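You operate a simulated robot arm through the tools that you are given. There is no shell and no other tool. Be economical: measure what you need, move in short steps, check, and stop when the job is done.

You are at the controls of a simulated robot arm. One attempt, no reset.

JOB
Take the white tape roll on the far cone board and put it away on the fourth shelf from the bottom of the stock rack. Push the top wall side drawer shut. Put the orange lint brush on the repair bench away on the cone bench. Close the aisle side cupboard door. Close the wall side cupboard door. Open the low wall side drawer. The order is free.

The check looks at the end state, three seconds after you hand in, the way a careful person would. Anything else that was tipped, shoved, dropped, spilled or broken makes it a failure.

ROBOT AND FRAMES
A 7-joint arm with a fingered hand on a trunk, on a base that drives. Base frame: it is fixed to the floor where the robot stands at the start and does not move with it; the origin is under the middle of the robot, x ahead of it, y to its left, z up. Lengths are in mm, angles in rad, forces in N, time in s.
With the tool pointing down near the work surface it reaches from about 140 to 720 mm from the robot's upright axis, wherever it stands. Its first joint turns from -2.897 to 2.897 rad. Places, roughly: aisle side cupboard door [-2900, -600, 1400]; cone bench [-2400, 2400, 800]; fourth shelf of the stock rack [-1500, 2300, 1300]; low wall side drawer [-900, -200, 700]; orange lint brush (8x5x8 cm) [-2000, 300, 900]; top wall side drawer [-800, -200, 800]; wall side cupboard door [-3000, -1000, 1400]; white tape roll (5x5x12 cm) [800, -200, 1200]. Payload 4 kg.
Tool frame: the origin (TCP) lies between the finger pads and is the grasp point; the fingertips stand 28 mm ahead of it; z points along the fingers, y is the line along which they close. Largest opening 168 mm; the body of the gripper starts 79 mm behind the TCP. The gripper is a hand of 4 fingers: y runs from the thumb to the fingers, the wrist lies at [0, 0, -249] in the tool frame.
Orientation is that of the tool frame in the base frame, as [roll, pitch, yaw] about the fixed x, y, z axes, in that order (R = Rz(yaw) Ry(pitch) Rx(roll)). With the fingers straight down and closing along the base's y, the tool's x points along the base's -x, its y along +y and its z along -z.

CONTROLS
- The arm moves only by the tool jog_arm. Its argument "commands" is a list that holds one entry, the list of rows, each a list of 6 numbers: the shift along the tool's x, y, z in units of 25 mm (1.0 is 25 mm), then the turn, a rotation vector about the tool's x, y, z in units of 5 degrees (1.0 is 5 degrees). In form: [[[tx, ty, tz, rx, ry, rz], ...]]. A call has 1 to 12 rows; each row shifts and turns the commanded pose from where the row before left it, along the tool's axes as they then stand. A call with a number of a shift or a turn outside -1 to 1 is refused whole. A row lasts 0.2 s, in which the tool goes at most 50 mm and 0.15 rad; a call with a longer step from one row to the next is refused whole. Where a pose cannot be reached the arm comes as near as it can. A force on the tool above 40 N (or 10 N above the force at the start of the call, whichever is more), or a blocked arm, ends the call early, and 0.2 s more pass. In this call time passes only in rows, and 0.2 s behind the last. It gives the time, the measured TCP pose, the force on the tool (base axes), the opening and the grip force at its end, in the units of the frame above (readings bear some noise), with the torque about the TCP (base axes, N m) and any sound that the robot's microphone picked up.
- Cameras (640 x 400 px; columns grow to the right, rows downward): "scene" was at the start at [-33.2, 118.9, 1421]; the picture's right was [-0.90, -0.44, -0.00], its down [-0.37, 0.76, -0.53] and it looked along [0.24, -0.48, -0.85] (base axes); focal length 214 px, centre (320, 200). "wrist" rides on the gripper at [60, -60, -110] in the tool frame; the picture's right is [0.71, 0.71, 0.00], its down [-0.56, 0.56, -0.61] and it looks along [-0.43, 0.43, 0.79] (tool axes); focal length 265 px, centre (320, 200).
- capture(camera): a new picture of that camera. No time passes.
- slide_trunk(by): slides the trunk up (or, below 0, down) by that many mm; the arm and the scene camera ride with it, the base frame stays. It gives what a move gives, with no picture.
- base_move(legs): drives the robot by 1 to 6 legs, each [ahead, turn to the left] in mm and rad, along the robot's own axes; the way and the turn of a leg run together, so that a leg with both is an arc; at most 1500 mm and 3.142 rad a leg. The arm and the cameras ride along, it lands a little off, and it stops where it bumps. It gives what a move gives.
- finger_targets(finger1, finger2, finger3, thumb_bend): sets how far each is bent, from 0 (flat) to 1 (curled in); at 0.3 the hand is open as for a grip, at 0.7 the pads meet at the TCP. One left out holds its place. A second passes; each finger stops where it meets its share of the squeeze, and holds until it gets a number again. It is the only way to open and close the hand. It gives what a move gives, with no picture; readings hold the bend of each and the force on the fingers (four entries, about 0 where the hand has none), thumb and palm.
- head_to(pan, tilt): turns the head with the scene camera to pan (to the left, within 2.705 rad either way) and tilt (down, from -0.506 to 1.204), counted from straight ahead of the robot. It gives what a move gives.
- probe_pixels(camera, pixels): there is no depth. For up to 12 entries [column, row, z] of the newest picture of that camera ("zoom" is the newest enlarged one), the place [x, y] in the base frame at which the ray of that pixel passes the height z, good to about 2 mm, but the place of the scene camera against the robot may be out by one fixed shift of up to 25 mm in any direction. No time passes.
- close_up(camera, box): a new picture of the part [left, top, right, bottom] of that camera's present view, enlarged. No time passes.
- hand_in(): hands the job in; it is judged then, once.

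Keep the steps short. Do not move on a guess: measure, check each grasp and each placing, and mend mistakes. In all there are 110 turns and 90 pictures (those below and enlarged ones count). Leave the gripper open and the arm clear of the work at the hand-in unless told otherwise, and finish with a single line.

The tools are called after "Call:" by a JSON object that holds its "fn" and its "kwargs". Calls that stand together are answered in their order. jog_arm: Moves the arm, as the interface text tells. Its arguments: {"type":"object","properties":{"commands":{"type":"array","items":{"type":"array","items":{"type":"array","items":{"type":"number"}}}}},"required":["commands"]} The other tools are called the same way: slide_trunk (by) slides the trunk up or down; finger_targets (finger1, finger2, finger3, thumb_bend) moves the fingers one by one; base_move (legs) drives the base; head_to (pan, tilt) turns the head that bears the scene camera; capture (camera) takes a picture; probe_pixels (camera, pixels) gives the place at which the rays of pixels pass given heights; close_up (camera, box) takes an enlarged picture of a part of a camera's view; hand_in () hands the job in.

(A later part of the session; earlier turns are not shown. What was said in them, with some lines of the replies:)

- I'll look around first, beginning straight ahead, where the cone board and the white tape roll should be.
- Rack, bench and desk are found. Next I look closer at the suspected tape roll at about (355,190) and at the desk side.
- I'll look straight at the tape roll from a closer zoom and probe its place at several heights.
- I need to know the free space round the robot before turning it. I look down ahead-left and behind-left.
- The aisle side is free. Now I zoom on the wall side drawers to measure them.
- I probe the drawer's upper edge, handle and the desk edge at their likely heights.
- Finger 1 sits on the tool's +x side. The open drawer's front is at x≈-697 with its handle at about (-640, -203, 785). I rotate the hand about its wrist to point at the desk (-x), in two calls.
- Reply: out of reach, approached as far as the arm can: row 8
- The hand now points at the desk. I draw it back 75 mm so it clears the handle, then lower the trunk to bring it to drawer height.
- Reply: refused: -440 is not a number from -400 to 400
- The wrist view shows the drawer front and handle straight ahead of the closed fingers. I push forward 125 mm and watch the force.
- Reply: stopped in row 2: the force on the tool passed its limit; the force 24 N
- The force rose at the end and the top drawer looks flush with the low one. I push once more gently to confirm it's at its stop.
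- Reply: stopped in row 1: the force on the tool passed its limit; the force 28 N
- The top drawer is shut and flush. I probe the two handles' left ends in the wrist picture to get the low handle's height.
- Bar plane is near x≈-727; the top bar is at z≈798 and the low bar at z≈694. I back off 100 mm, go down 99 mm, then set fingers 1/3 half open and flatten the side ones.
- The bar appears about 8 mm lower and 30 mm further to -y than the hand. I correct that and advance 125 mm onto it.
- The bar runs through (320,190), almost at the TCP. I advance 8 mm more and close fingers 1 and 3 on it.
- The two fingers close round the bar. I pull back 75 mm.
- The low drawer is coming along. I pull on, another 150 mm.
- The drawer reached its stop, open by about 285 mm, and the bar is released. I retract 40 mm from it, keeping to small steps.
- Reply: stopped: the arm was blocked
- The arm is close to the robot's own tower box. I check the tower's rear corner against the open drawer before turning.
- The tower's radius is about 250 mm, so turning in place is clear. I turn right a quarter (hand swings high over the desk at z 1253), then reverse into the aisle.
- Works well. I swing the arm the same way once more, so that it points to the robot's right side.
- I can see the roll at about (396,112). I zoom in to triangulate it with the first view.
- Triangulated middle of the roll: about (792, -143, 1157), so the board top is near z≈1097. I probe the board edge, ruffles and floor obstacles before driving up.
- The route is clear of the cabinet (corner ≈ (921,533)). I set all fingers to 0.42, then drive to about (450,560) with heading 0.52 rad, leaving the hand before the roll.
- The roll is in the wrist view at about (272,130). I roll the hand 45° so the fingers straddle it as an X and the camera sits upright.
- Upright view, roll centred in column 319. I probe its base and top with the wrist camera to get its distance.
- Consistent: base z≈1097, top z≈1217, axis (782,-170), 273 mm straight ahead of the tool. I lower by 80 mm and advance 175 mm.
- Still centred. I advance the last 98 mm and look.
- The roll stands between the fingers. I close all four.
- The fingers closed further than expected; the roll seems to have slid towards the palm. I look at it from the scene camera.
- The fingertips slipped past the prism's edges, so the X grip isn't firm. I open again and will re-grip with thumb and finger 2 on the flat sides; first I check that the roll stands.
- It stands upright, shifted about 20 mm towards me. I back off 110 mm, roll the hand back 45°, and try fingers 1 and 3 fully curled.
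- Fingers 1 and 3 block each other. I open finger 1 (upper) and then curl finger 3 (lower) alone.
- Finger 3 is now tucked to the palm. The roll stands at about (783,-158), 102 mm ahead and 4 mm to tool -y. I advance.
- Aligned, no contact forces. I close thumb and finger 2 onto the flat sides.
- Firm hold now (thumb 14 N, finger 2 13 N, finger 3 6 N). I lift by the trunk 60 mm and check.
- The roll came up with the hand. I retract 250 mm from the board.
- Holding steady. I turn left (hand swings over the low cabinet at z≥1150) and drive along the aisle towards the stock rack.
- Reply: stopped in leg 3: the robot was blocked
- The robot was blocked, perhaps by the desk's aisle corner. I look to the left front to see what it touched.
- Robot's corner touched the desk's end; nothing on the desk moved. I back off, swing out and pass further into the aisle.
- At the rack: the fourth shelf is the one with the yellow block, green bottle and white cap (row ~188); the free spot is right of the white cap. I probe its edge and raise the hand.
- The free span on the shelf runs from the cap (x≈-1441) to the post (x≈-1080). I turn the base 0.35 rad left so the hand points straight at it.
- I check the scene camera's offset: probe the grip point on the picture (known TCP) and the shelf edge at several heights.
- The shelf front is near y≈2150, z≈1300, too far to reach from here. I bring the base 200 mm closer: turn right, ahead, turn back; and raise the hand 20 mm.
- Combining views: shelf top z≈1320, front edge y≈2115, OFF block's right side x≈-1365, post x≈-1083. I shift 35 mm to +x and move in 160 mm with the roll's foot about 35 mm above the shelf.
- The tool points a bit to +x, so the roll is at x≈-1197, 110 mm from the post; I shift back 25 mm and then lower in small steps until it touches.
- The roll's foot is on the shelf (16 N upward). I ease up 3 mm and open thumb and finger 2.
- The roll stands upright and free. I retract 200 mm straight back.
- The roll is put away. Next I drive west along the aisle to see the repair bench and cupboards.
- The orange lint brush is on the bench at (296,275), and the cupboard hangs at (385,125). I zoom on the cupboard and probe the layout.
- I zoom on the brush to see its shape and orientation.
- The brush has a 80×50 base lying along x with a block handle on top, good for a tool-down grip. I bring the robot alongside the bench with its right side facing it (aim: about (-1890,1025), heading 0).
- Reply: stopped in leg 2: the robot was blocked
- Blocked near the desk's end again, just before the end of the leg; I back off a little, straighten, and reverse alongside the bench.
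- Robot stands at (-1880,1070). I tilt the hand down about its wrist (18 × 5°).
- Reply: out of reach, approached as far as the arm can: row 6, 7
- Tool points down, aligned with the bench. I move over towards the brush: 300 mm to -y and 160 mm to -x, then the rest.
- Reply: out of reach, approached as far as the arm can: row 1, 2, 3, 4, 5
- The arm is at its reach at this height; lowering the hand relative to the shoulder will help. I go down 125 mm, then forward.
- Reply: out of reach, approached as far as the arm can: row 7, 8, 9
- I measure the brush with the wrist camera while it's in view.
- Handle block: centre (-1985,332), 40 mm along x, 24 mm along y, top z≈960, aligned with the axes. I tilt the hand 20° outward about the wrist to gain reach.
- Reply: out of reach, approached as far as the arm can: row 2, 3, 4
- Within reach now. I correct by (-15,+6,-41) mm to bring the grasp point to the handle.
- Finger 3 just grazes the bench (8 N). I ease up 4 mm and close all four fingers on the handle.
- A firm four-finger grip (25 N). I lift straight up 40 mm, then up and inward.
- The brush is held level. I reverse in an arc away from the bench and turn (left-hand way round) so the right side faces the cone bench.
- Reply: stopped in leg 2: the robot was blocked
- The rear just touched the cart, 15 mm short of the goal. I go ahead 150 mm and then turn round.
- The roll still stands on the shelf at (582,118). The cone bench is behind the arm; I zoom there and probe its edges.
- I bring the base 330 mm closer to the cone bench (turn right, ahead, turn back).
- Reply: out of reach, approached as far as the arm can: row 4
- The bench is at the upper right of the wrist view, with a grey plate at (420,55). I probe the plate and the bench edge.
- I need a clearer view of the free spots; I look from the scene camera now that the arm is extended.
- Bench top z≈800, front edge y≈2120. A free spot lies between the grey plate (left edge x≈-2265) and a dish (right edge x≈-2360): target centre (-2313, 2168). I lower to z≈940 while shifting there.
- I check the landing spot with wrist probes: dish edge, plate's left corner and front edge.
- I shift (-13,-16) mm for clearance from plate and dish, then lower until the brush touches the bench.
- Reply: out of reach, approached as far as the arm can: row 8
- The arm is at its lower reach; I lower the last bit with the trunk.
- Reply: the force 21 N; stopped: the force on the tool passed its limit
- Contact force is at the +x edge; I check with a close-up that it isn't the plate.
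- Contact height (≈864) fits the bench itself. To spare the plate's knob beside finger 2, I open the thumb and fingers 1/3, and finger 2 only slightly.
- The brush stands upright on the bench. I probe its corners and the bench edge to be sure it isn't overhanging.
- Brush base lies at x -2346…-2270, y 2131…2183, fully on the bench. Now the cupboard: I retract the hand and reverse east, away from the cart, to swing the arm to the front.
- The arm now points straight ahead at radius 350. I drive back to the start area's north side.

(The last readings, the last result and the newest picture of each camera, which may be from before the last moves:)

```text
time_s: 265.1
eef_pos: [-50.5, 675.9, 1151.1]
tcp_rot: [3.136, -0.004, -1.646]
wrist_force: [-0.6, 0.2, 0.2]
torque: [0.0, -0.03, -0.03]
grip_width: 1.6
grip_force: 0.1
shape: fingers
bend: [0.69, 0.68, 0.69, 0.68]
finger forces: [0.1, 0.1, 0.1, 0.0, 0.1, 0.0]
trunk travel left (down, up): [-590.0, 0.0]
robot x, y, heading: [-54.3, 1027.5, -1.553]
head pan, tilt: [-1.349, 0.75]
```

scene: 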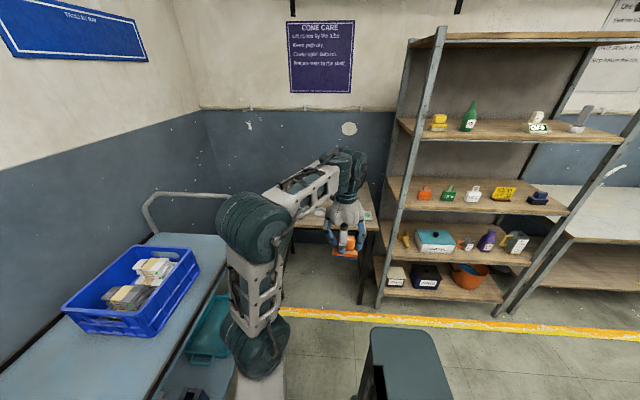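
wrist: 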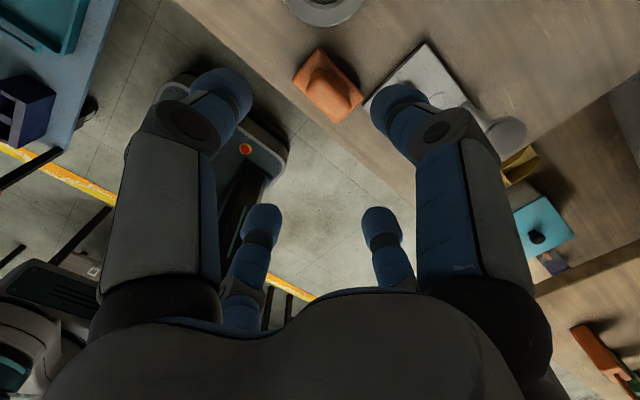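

Call:
{"fn": "base_move", "kwargs": {"legs": [[0, -0.03], [1000, 0]]}}

Call:
{"fn": "head_to", "kwargs": {"pan": -0.5, "tilt": 0.75}}

Call:
{"fn": "capture", "kwargs": {"camera": "scene"}}

```text
time_s: 270.6
eef_pos: [-66.2, -316.7, 1149.9]
tcp_rot: [3.136, -0.005, -1.673]
wrist_force: [-0.8, -0.8, 0.5]
torque: [-0.01, 0.0, -0.02]
grip_width: 1.7
grip_force: 0.0
shape: fingers
bend: [0.69, 0.68, 0.69, 0.68]
finger forces: [0.0, 0.1, 0.1, 0.0, 0.0, 0.0]
trunk travel left (down, up): [-590.0, 0.0]
robot x, y, heading: [-60.1, 31.4, -1.581]
head pan, tilt: [-1.349, 0.75]
```

```text
time_s: 271.8
eef_pos: [-67.6, -317.2, 1150.3]
tcp_rot: [3.137, -0.005, -1.672]
wrist_force: [0.3, 0.3, 0.0]
torque: [-0.02, 0.0, -0.03]
grip_width: 1.5
grip_force: 0.1
shape: fingers
bend: [0.69, 0.68, 0.69, 0.68]
finger forces: [0.0, 0.0, 0.1, 0.0, 0.1, 0.0]
trunk travel left (down, up): [-590.0, 0.0]
robot x, y, heading: [-57.2, 32.8, -1.575]
head pan, tilt: [-0.499, 0.75]
```

```text
7 pictures are left
```

scene: 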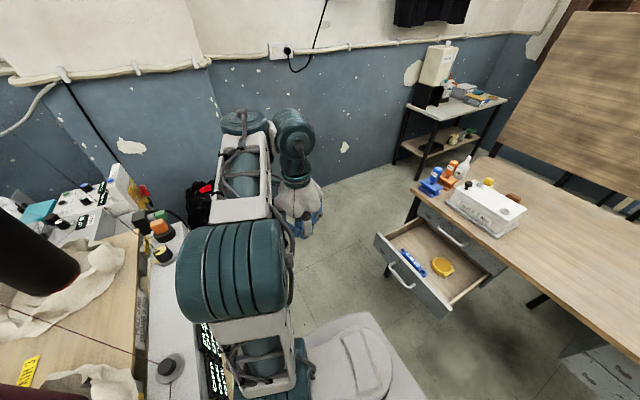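

I probe the corridor between desk and wall: desk corner, table legs and wall foot.

Call:
{"fn": "probe_pixels", "kwargs": {"camera": "scene", "pixels": [[411, 188, 880], [388, 277, 0], [395, 164, 0], [500, 152, 0], [407, 108, 880], [440, 120, 880], [505, 100, 880], [330, 180, 0], [470, 165, 880], [580, 10, 1400]]}}

```text
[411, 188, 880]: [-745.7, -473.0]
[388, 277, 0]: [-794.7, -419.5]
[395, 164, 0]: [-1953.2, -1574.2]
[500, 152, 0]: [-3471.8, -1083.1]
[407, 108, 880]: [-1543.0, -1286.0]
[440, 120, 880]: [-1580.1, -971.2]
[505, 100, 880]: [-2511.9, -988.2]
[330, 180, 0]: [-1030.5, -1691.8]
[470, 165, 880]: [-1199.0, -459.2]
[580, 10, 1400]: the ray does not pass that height
```

The table top is lower (z≈700) and stands at y<-1248; the corridor is wide. I go ahead to y≈-850, then turn west.

Call:
{"fn": "base_move", "kwargs": {"legs": [[0, -0.05], [880, 0], [0, -1.515]]}}

Call:
{"fn": "base_move", "kwargs": {"legs": [[1000, 0]]}}

```text
time_s: 276.1
eef_pos: [-128.8, -1097.5, 1151.6]
tcp_rot: [3.136, -0.008, -1.725]
wrist_force: [0.2, 0.7, -0.4]
torque: [-0.07, 0.01, 0.01]
grip_width: 1.6
grip_force: 0.1
shape: fingers
bend: [0.69, 0.68, 0.69, 0.68]
finger forces: [0.1, 0.0, 0.1, 0.1, 0.0, 0.0]
trunk travel left (down, up): [-590.0, 0.0]
robot x, y, heading: [-104.4, -747.7, -1.628]
head pan, tilt: [-0.499, 0.75]
stopped in leg 2: the robot was blocked; the commanded pose is now the measured one
```

```text
time_s: 277.1
eef_pos: [-128.1, -1111.0, 1151.4]
tcp_rot: [3.137, -0.008, -1.719]
wrist_force: [-0.1, 0.3, -0.3]
torque: [0.0, 0.02, -0.04]
grip_width: 1.7
grip_force: 0.1
shape: fingers
bend: [0.69, 0.68, 0.69, 0.68]
finger forces: [0.0, 0.1, 0.0, 0.0, 0.0, 0.0]
trunk travel left (down, up): [-590.0, 0.0]
robot x, y, heading: [-105.6, -764.7, -1.622]
head pan, tilt: [-0.499, 0.75]
stopped in leg 1: the robot was blocked; the commanded pose is now the measured one
```

The front touched the bag by the wall; I stop pushing, back off 90 mm, and turn west with a slight southward heading.

Call:
{"fn": "base_move", "kwargs": {"legs": [[-95, 0], [0, -1.2], [560, 0], [0, -0.31]]}}

```text
time_s: 285.0
eef_pos: [-980.0, -843.3, 1150.5]
tcp_rot: [3.137, -0.006, 3.056]
wrist_force: [-1.1, 0.0, -0.1]
torque: [0.01, 0.04, 0.02]
grip_width: 1.4
grip_force: 0.0
shape: fingers
bend: [0.69, 0.68, 0.69, 0.68]
finger forces: [0.1, 0.0, 0.0, 0.0, 0.0, 0.0]
trunk travel left (down, up): [-590.0, 0.0]
robot x, y, heading: [-626.5, -844.1, -3.128]
head pan, tilt: [-0.499, 0.75]
```

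Call:
{"fn": "base_move", "kwargs": {"legs": [[1300, 0]]}}

Call:
{"fn": "head_to", "kwargs": {"pan": 0.0, "tilt": 0.1}}

Call:
{"fn": "capture", "kwargs": {"camera": "scene"}}

```text
time_s: 291.5
eef_pos: [-2276.0, -845.8, 1151.2]
tcp_rot: [3.137, -0.005, 3.043]
wrist_force: [0.5, 0.4, -0.3]
torque: [0.01, 0.0, -0.02]
grip_width: 1.7
grip_force: 0.1
shape: fingers
bend: [0.69, 0.68, 0.69, 0.68]
finger forces: [0.0, 0.0, 0.0, 0.0, 0.0, 0.0]
trunk travel left (down, up): [-590.0, 0.0]
robot x, y, heading: [-1929.0, -852.3, 3.14]
head pan, tilt: [-0.499, 0.75]
```

```text
time_s: 292.6
eef_pos: [-2275.3, -847.6, 1151.3]
tcp_rot: [3.135, -0.006, 3.043]
wrist_force: [-0.2, 0.5, -0.1]
torque: [-0.03, -0.03, 0.01]
grip_width: 1.9
grip_force: 0.2
shape: fingers
bend: [0.69, 0.68, 0.69, 0.68]
finger forces: [0.1, 0.0, 0.0, 0.1, 0.0, 0.0]
trunk travel left (down, up): [-590.0, 0.0]
robot x, y, heading: [-1924.8, -848.9, 3.139]
head pan, tilt: [0.0, 0.099]
```

```text
6 pictures are left
```

scene: 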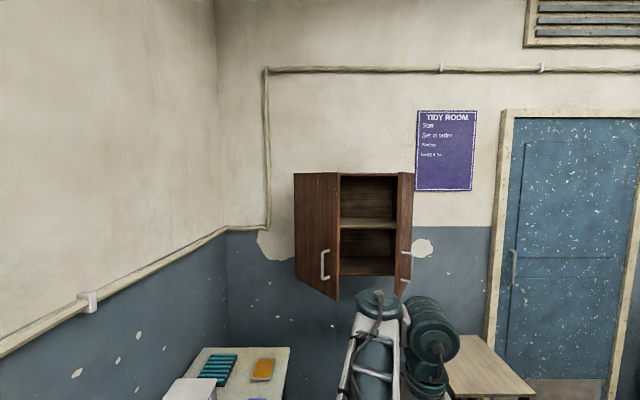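

Both doors are seen: the wall side door (px 295–340) about half open, the aisle side door (px 398–413) about 90° open. I zoom to measure the edges.

Call:
{"fn": "close_up", "kwargs": {"camera": "scene", "box": [272, 150, 432, 310]}}

Call:
{"fn": "probe_pixels", "kwargs": {"camera": "zoom", "pixels": [[320, 350, 1250], [320, 350, 1200], [320, 350, 1150], [320, 350, 1100]]}}

```text
2.50 times, centred on (352, 230) of scene
```

zoom: 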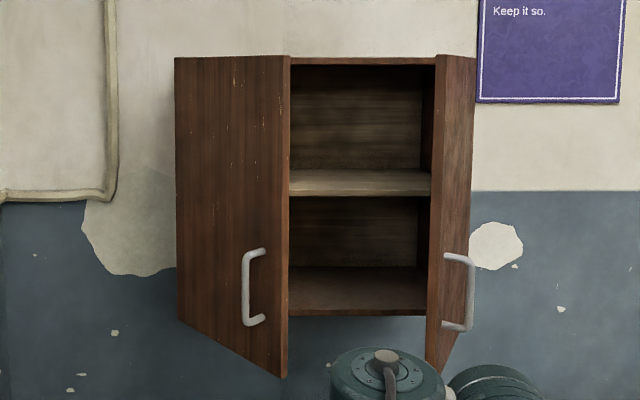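

```text
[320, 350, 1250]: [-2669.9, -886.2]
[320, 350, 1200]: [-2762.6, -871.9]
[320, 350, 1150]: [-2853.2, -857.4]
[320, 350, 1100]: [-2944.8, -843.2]
```

From two views the doors' hinges lie near x≈-3078 (y≈-1110 and -447), the free edges near x≈-2854 (y≈-882 and -627), z 1040–1570. A straight push towards -x on each outer face will close it. I tilt the closed hand up to point forward.

Call:
{"fn": "jog_arm", "kwargs": {"commands": [[[0.868, 0, -0.038, 0, 1, 0], [0.868, 0, -0.038, 0, 1, 0], [0.868, 0, -0.038, 0, 1, 0], [0.868, 0, -0.038, 0, 1, 0], [0.868, 0, -0.038, 0, 1, 0], [0.868, 0, -0.038, 0, 1, 0], [0.868, 0, -0.038, 0, 1, 0], [0.868, 0, -0.038, 0, 1, 0], [0.868, 0, -0.038, 0, 1, 0], [0.868, 0, -0.038, 0, 1, 0], [0.868, 0, -0.038, 0, 1, 0], [0.868, 0, -0.038, 0, 1, 0]]]}}

Call:
{"fn": "jog_arm", "kwargs": {"commands": [[[0.868, 0, -0.038, 0, 1, 0], [0.868, 0, -0.038, 0, 1, 0], [0.868, 0, -0.038, 0, 1, 0], [0.868, 0, -0.038, 0, 1, 0], [0.868, 0, -0.038, 0, 1, 0], [0.868, 0, -0.038, 0, 1, 0]]]}}

```text
time_s: 295.2
eef_pos: [-2490.7, -822.7, 1405.7]
tcp_rot: [3.131, -1.044, 3.051]
wrist_force: [-0.6, -0.9, 0.2]
torque: [-0.02, 0.0, -0.01]
grip_width: 1.4
grip_force: 0.1
shape: fingers
bend: [0.69, 0.68, 0.69, 0.68]
finger forces: [0.1, 0.0, 0.1, 0.1, 0.0, 0.0]
out of reach, approached as far as the arm can: row 8, 9, 10, 11, 12
trunk travel left (down, up): [-590.0, 0.0]
robot x, y, heading: [-1928.9, -854.6, 3.143]
head pan, tilt: [0.0, 0.099]
```

```text
time_s: 296.6
eef_pos: [-2524.1, -826.8, 1578.4]
tcp_rot: [0.856, -1.558, -0.96]
wrist_force: [-0.5, -3.0, 0.0]
torque: [0.01, -0.05, -0.25]
grip_width: 1.4
grip_force: 0.1
shape: fingers
bend: [0.69, 0.68, 0.69, 0.68]
finger forces: [0.1, 0.0, 0.1, 0.0, 0.0, 0.0]
out of reach, approached as far as the arm can: row 1, 2, 3, 4
trunk travel left (down, up): [-590.0, 0.0]
robot x, y, heading: [-1930.8, -853.3, 3.142]
head pan, tilt: [0.0, 0.099]
```

Hand is horizontal at z≈1578. I lower by the trunk to z≈1390, shift to y≈-925 for the wall side door, then drive ahead 290 mm.

Call:
{"fn": "slide_trunk", "kwargs": {"by": -190}}

Call:
{"fn": "jog_arm", "kwargs": {"commands": [[[0, -1, 0, 0, 0, 0], [0, -1, 0, 0, 0, 0], [0, -1, 0, 0, 0, 0], [0, -0.9, 0, 0, 0, 0]]]}}

Call:
{"fn": "base_move", "kwargs": {"legs": [[280, 0]]}}

Call:
{"fn": "capture", "kwargs": {"camera": "wrist"}}

```text
time_s: 298.6
eef_pos: [-2525.7, -822.3, 1388.5]
tcp_rot: [0.728, -1.563, -0.83]
wrist_force: [0.2, 0.2, 0.1]
torque: [0.0, -0.01, 0.02]
grip_width: 1.4
grip_force: 0.0
shape: fingers
bend: [0.69, 0.68, 0.69, 0.68]
finger forces: [0.0, 0.0, 0.1, 0.0, 0.0, 0.0]
trunk travel left (down, up): [-400.0, 190.0]
robot x, y, heading: [-1925.1, -854.5, 3.139]
head pan, tilt: [0.0, 0.099]
```

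```text
time_s: 299.6
eef_pos: [-2536.3, -919.4, 1388.5]
tcp_rot: [0.688, -1.563, -0.786]
wrist_force: [-1.0, 0.6, -0.6]
torque: [0.03, 0.0, -0.02]
grip_width: 1.6
grip_force: 0.0
shape: fingers
bend: [0.69, 0.68, 0.69, 0.68]
finger forces: [0.1, 0.1, 0.1, 0.0, 0.1, 0.1]
trunk travel left (down, up): [-400.0, 190.0]
robot x, y, heading: [-1928.5, -857.2, 3.142]
head pan, tilt: [0.0, 0.099]
```

```text
time_s: 301.6
eef_pos: [-2817.4, -916.5, 1389.1]
tcp_rot: [0.66, -1.561, -0.76]
wrist_force: [0.7, 2.0, 0.1]
torque: [0.02, 0.02, -0.02]
grip_width: 1.0
grip_force: 0.1
shape: fingers
bend: [0.69, 0.68, 0.69, 0.69]
finger forces: [0.0, 0.0, 0.0, 0.0, 0.1, 0.0]
trunk travel left (down, up): [-400.0, 190.0]
robot x, y, heading: [-2209.8, -853.9, 3.139]
head pan, tilt: [0.0, 0.099]
```

```text
4 pictures are left
```

wrist: 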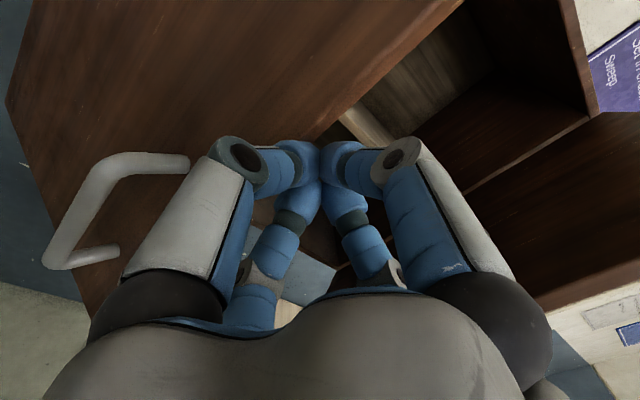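

The fist is right at the wall side door's free edge. I back 20 mm, move 45 mm to -y and 50 mm up (clear of the handle), then push forward.

Call:
{"fn": "jog_arm", "kwargs": {"commands": [[[0, 0, -0.8, 0, 0, 0], [1, -0.9, 0, 0, 0, 0], [1, -0.9, 0, 0, 0, 0], [0, 0, 1, 0, 0, 0], [0, 0, 1, 0, 0, 0], [0, 0, 1, 0, 0, 0], [0, 0, 1, 0, 0, 0], [0, 0, 1, 0, 0, 0], [0, 0, 1, 0, 0, 0], [0, 0, 1, 0, 0, 0]]]}}

```text
time_s: 303.8
eef_pos: [-2942.0, -960.9, 1377.2]
tcp_rot: [0.683, -1.563, -0.786]
wrist_force: [-0.6, 0.7, -0.3]
torque: [0.01, 0.03, -0.04]
grip_width: 2.0
grip_force: 0.1
shape: fingers
bend: [0.68, 0.69, 0.68, 0.69]
finger forces: [0.0, 0.1, 0.1, 0.1, 0.0, 0.0]
out of reach, approached as far as the arm can: row 2, 3, 4, 5, 6, 7, 8, 9, 10
trunk travel left (down, up): [-400.0, 190.0]
robot x, y, heading: [-2209.6, -852.2, 3.139]
head pan, tilt: [0.0, 0.099]
```

The arm is at full reach with the door following. I push on with the base in small legs.

Call:
{"fn": "base_move", "kwargs": {"legs": [[60, 0]]}}

Call:
{"fn": "base_move", "kwargs": {"legs": [[30, 0]]}}

```text
time_s: 304.8
eef_pos: [-3002.4, -960.5, 1377.7]
tcp_rot: [0.768, -1.562, -0.87]
wrist_force: [-0.1, 0.1, -0.7]
torque: [0.03, 0.0, 0.01]
grip_width: 1.8
grip_force: 0.1
shape: fingers
bend: [0.68, 0.69, 0.68, 0.69]
finger forces: [0.0, 0.0, 0.0, 0.1, 0.0, 0.0]
trunk travel left (down, up): [-400.0, 190.0]
robot x, y, heading: [-2269.1, -854.1, 3.138]
head pan, tilt: [0.0, 0.099]
```

```text
time_s: 305.6
eef_pos: [-3028.2, -961.2, 1380.4]
tcp_rot: [0.509, -1.56, -0.61]
wrist_force: [17.2, 0.2, -3.5]
torque: [0.04, -0.23, 0.09]
grip_width: 0.7
grip_force: 14.0
shape: fingers
bend: [0.69, 0.69, 0.68, 0.7]
finger forces: [6.4, 0.1, 12.9, 0.1, 9.1, 0.0]
trunk travel left (down, up): [-400.0, 190.0]
robot x, y, heading: [-2300.5, -853.0, 3.135]
head pan, tilt: [0.0, 0.099]
```

Force has risen to 17 N at just the expected closed position. One more small push to make sure.

Call:
{"fn": "base_move", "kwargs": {"legs": [[8, 0]]}}

Call:
{"fn": "capture", "kwargs": {"camera": "wrist"}}

```text
time_s: 306.4
eef_pos: [-3027.2, -960.9, 1382.7]
tcp_rot: [-0.483, -1.56, 0.383]
wrist_force: [19.3, 1.2, -5.3]
torque: [0.04, -0.31, 0.05]
grip_width: 0.3
grip_force: 16.9
shape: fingers
bend: [0.69, 0.69, 0.68, 0.7]
finger forces: [7.9, 0.1, 14.8, 0.0, 10.8, 0.1]
trunk travel left (down, up): [-400.0, 190.0]
robot x, y, heading: [-2308.2, -852.3, 3.139]
head pan, tilt: [0.0, 0.099]
stopped in leg 1: the force on the tool passed its limit (the readings are from after the stop); the commanded pose is now the measured one
```

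```text
3 pictures are left
```

wrist: 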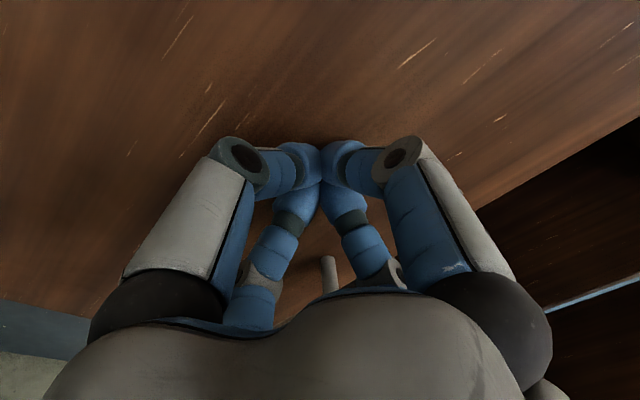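

The wall side door is shut and flat. I back away 300 mm with the base, then shift the hand across to y≈-575 for the aisle side door.

Call:
{"fn": "base_move", "kwargs": {"legs": [[-300, 0]]}}

Call:
{"fn": "jog_arm", "kwargs": {"commands": [[[0, 0.9, -0.4, 0, 0, 0], [0, 0.9, -0.4, 0, 0, 0], [0, 0.9, -0.4, 0, 0, 0], [0, 1, -0.4, 0, 0, 0], [0, 1, -0.4, 0, 0, 0], [0, 1, -0.4, 0, 0, 0], [0, 1, -0.4, 0, 0, 0], [0, 1, -0.4, 0, 0, 0], [0, 1, -0.4, 0, 0, 0], [0, 1, -0.4, 0, 0, 0], [0, 1, 0, 0, 0, 0], [0, 1, 0, 0, 0, 0]]]}}

Call:
{"fn": "jog_arm", "kwargs": {"commands": [[[0, 1, 0, 0, 0, 0], [0, 1, 0, 0, 0, 0], [0, 1, 0, 0, 0, 0], [0, 1, 0, 0, 0, 0]]]}}

```text
time_s: 308.5
eef_pos: [-2731.0, -962.4, 1379.6]
tcp_rot: [-0.274, -1.563, 0.177]
wrist_force: [0.4, 0.7, 0.5]
torque: [0.01, 0.04, 0.02]
grip_width: 1.6
grip_force: 0.0
shape: fingers
bend: [0.69, 0.69, 0.69, 0.69]
finger forces: [0.0, 0.0, 0.1, 0.0, 0.0, 0.1]
trunk travel left (down, up): [-400.0, 190.0]
robot x, y, heading: [-2002.5, -850.2, 3.141]
head pan, tilt: [0.0, 0.099]
```

```text
time_s: 311.1
eef_pos: [-2601.1, -682.1, 1377.7]
tcp_rot: [-0.319, -1.565, 0.223]
wrist_force: [-0.2, 0.4, 0.0]
torque: [-0.02, -0.01, -0.04]
grip_width: 1.3
grip_force: 0.1
shape: fingers
bend: [0.69, 0.69, 0.69, 0.69]
finger forces: [0.1, 0.1, 0.1, 0.0, 0.0, 0.0]
trunk travel left (down, up): [-400.0, 190.0]
robot x, y, heading: [-2002.1, -849.2, 3.144]
head pan, tilt: [0.0, 0.099]
```

```text
time_s: 312.1
eef_pos: [-2590.7, -580.5, 1379.0]
tcp_rot: [-0.541, -1.566, 0.445]
wrist_force: [0.6, -0.3, -0.1]
torque: [-0.02, 0.01, -0.01]
grip_width: 1.3
grip_force: 0.1
shape: fingers
bend: [0.69, 0.69, 0.69, 0.69]
finger forces: [0.0, 0.0, 0.0, 0.0, 0.1, 0.1]
trunk travel left (down, up): [-400.0, 190.0]
robot x, y, heading: [-1998.9, -852.6, 3.142]
head pan, tilt: [0.0, 0.099]
```

I drive ahead 220 mm and look once before pushing.

Call:
{"fn": "base_move", "kwargs": {"legs": [[220, 0]]}}

Call:
{"fn": "capture", "kwargs": {"camera": "wrist"}}

```text
time_s: 313.8
eef_pos: [-2809.3, -580.5, 1378.0]
tcp_rot: [-0.345, -1.567, 0.247]
wrist_force: [-0.6, -0.4, -1.4]
torque: [0.03, 0.0, 0.01]
grip_width: 1.7
grip_force: 0.0
shape: fingers
bend: [0.69, 0.69, 0.69, 0.69]
finger forces: [0.0, 0.0, 0.0, 0.0, 0.1, 0.0]
trunk travel left (down, up): [-400.0, 190.0]
robot x, y, heading: [-2218.7, -850.8, 3.141]
head pan, tilt: [0.0, 0.099]
```

```text
2 pictures are left
```

wrist: 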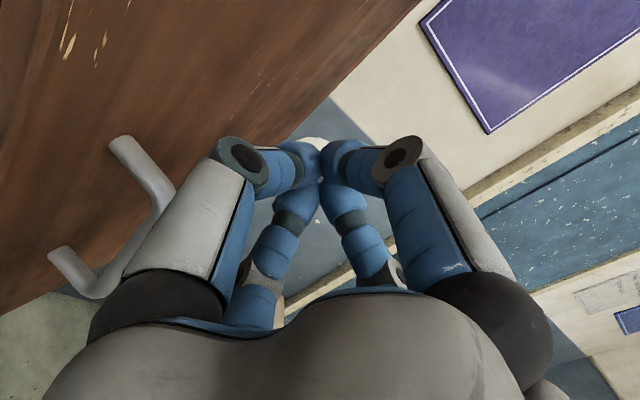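

The fist faces too close to the hinge (edge ≈30 mm to its right). I back 40 mm, shift 75 mm towards the free edge and up 40 mm.

Call:
{"fn": "jog_arm", "kwargs": {"commands": [[[0, 0, -0.8, 0, 0, 0], [0, 0, -0.8, 0, 0, 0], [0.8, -1, 0, 0, 0, 0], [0.8, -1, 0, 0, 0, 0], [0, -1, 0, 0, 0, 0], [0, 0, 1, 0, 0, 0], [0, 0, 1, 0, 0, 0], [0, 0, 1, 0, 0, 0]]]}}

```text
time_s: 315.6
eef_pos: [-2850.2, -651.0, 1416.5]
tcp_rot: [-0.193, -1.563, 0.093]
wrist_force: [0.6, -0.1, -0.3]
torque: [-0.03, -0.05, -0.03]
grip_width: 1.4
grip_force: 0.1
shape: fingers
bend: [0.69, 0.69, 0.69, 0.69]
finger forces: [0.1, 0.1, 0.0, 0.1, 0.1, 0.0]
trunk travel left (down, up): [-400.0, 190.0]
robot x, y, heading: [-2216.7, -854.4, 3.141]
head pan, tilt: [0.0, 0.099]
```

On second thought the seen edge was the cabinet's back edge (hinge y≈-475, free edge ≈-655), so y≈-600 is the right push line. I back out, shift to it and go forward again.

Call:
{"fn": "jog_arm", "kwargs": {"commands": [[[0, 0, -1, 0, 0, 0], [0, 0, -1, 0, 0, 0], [0, 0, -1, 0, 0, 0], [0, 1, -0.4, 0, 0, 0], [0, 1, 0, 0, 0, 0], [0, 0, 1, 0, 0, 0], [0, 0, 1, 0, 0, 0], [0, 0, 1, 0, 0, 0]]]}}

Call:
{"fn": "capture", "kwargs": {"camera": "wrist"}}

```text
time_s: 317.4
eef_pos: [-2826.0, -597.6, 1396.3]
tcp_rot: [-0.289, -1.563, 0.186]
wrist_force: [-0.1, 0.3, -0.1]
torque: [0.02, 0.0, -0.01]
grip_width: 1.5
grip_force: 0.1
shape: fingers
bend: [0.69, 0.69, 0.69, 0.69]
finger forces: [0.0, 0.1, 0.0, 0.0, 0.0, 0.0]
out of reach, approached as far as the arm can: row 5, 6, 7, 8
trunk travel left (down, up): [-400.0, 190.0]
robot x, y, heading: [-2219.5, -856.7, 3.145]
head pan, tilt: [0.0, 0.099]
```

```text
1 pictures are left
```

wrist: 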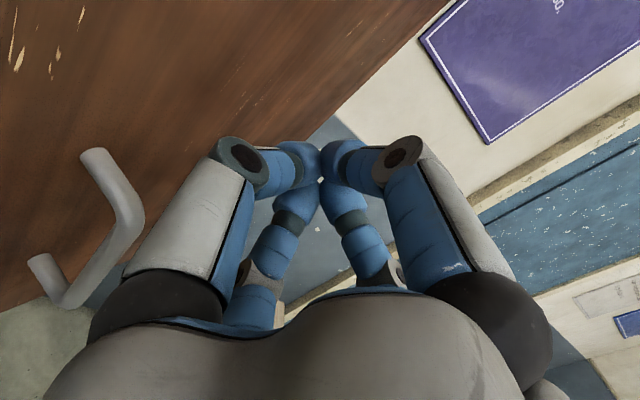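

The fist is on the outer face, clear above the handle. I push with the base straight towards -x.

Call:
{"fn": "base_move", "kwargs": {"legs": [[140, 0]]}}

Call:
{"fn": "base_move", "kwargs": {"legs": [[40, 0]]}}

```text
time_s: 318.7
eef_pos: [-2968.2, -598.1, 1394.7]
tcp_rot: [-0.397, -1.565, 0.296]
wrist_force: [0.5, -0.7, 0.4]
torque: [-0.02, 0.02, 0.01]
grip_width: 1.3
grip_force: 0.0
shape: fingers
bend: [0.69, 0.69, 0.69, 0.69]
finger forces: [0.0, 0.1, 0.0, 0.1, 0.1, 0.0]
trunk travel left (down, up): [-400.0, 190.0]
robot x, y, heading: [-2360.1, -854.1, 3.136]
head pan, tilt: [0.0, 0.099]
```

```text
time_s: 319.6
eef_pos: [-3009.1, -598.1, 1394.4]
tcp_rot: [-0.552, -1.566, 0.451]
wrist_force: [-0.9, 0.4, 0.1]
torque: [0.02, 0.0, 0.02]
grip_width: 1.2
grip_force: 0.0
shape: fingers
bend: [0.68, 0.69, 0.68, 0.69]
finger forces: [0.0, 0.0, 0.0, 0.1, 0.0, 0.0]
trunk travel left (down, up): [-400.0, 190.0]
robot x, y, heading: [-2399.2, -851.4, 3.14]
head pan, tilt: [0.0, 0.099]
```

Call:
{"fn": "base_move", "kwargs": {"legs": [[22, 0]]}}

Call:
{"fn": "base_move", "kwargs": {"legs": [[10, 0]]}}

```text
time_s: 320.4
eef_pos: [-3027.7, -597.9, 1396.6]
tcp_rot: [-0.338, -1.562, 0.24]
wrist_force: [12.9, -0.1, -1.4]
torque: [0.03, -0.1, 0.06]
grip_width: 0.6
grip_force: 7.9
shape: fingers
bend: [0.69, 0.69, 0.69, 0.7]
finger forces: [6.6, 0.1, 10.4, 0.1, 0.1, 0.0]
trunk travel left (down, up): [-400.0, 190.0]
robot x, y, heading: [-2422.6, -852.3, 3.14]
head pan, tilt: [0.0, 0.099]
```

```text
time_s: 321.2
eef_pos: [-3028.8, -596.8, 1400.1]
tcp_rot: [0.52, -1.556, -0.627]
wrist_force: [18.0, -2.7, -4.4]
torque: [0.02, -0.27, 0.17]
grip_width: 0.5
grip_force: 11.5
shape: fingers
bend: [0.69, 0.69, 0.68, 0.7]
finger forces: [0.1, 0.1, 12.8, 0.0, 10.2, 0.0]
trunk travel left (down, up): [-400.0, 190.0]
robot x, y, heading: [-2432.4, -852.0, 3.14]
head pan, tilt: [0.0, 0.099]
stopped in leg 1: the force on the tool passed its limit (the readings are from after the stop); the commanded pose is now the measured one
```

The aisle side door stopped at the same plane (x≈-3028), so it's shut. I back off, open the hand and use the last picture to check both doors.

Call:
{"fn": "base_move", "kwargs": {"legs": [[-450, 0]]}}

Call:
{"fn": "finger_targets", "kwargs": {"finger1": 0.3, "finger2": 0.3, "finger3": 0.3, "thumb_bend": 0.3}}

Call:
{"fn": "head_to", "kwargs": {"pan": 0.0, "tilt": 0.15}}

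Call:
{"fn": "capture", "kwargs": {"camera": "scene"}}

```text
time_s: 323.9
eef_pos: [-2582.8, -597.8, 1396.7]
tcp_rot: [0.492, -1.561, -0.597]
wrist_force: [0.1, 1.0, 0.4]
torque: [0.02, 0.01, -0.01]
grip_width: 1.4
grip_force: 0.0
shape: fingers
bend: [0.69, 0.69, 0.68, 0.69]
finger forces: [0.1, 0.1, 0.1, 0.0, 0.1, 0.0]
trunk travel left (down, up): [-400.0, 190.0]
robot x, y, heading: [-1981.1, -853.6, 3.133]
head pan, tilt: [0.0, 0.099]
```

```text
time_s: 324.9
eef_pos: [-2582.9, -598.6, 1397.4]
tcp_rot: [0.494, -1.561, -0.6]
wrist_force: [0.2, 0.2, -0.8]
torque: [-0.02, 0.01, 0.01]
grip_width: 116.9
grip_force: 0.0
shape: fingers
bend: [0.3, 0.3, 0.3, 0.3]
finger forces: [0.1, 0.0, 0.0, 0.0, 0.0, 0.0]
trunk travel left (down, up): [-400.0, 190.0]
robot x, y, heading: [-1980.6, -855.0, 3.135]
head pan, tilt: [0.0, 0.099]
```

```text
time_s: 325.6
eef_pos: [-2581.4, -597.6, 1397.7]
tcp_rot: [0.495, -1.564, -0.599]
wrist_force: [-0.1, 0.0, 0.3]
torque: [0.0, -0.03, 0.01]
grip_width: 116.9
grip_force: 0.2
shape: fingers
bend: [0.3, 0.3, 0.3, 0.3]
finger forces: [0.0, 0.1, 0.0, 0.0, 0.0, 0.1]
trunk travel left (down, up): [-400.0, 190.0]
robot x, y, heading: [-1977.2, -853.4, 3.139]
head pan, tilt: [0.0, 0.15]
```

```text
0 pictures are left
```

scene: 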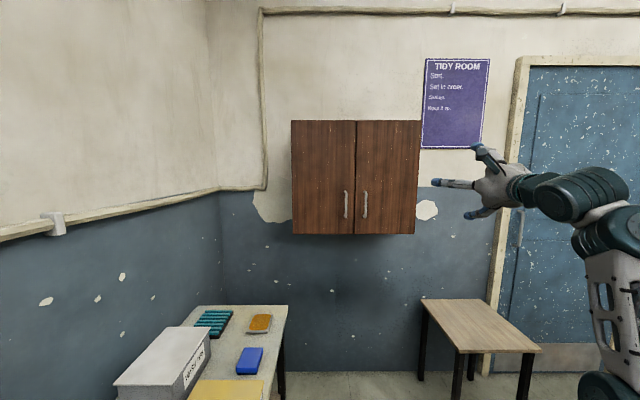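

Both cupboard doors are shut, the hand is open and the arm is clear. All six tasks are done, so I hand in.

Call:
{"fn": "hand_in", "kwargs": {}}

```text
The job is handed in.
```

I finished all six tasks and handed the job in, but the base bumped the desk's end, the cart and the black bag by the wall; I saw nothing move at the desk, but didn't look back at the cart or the bag.
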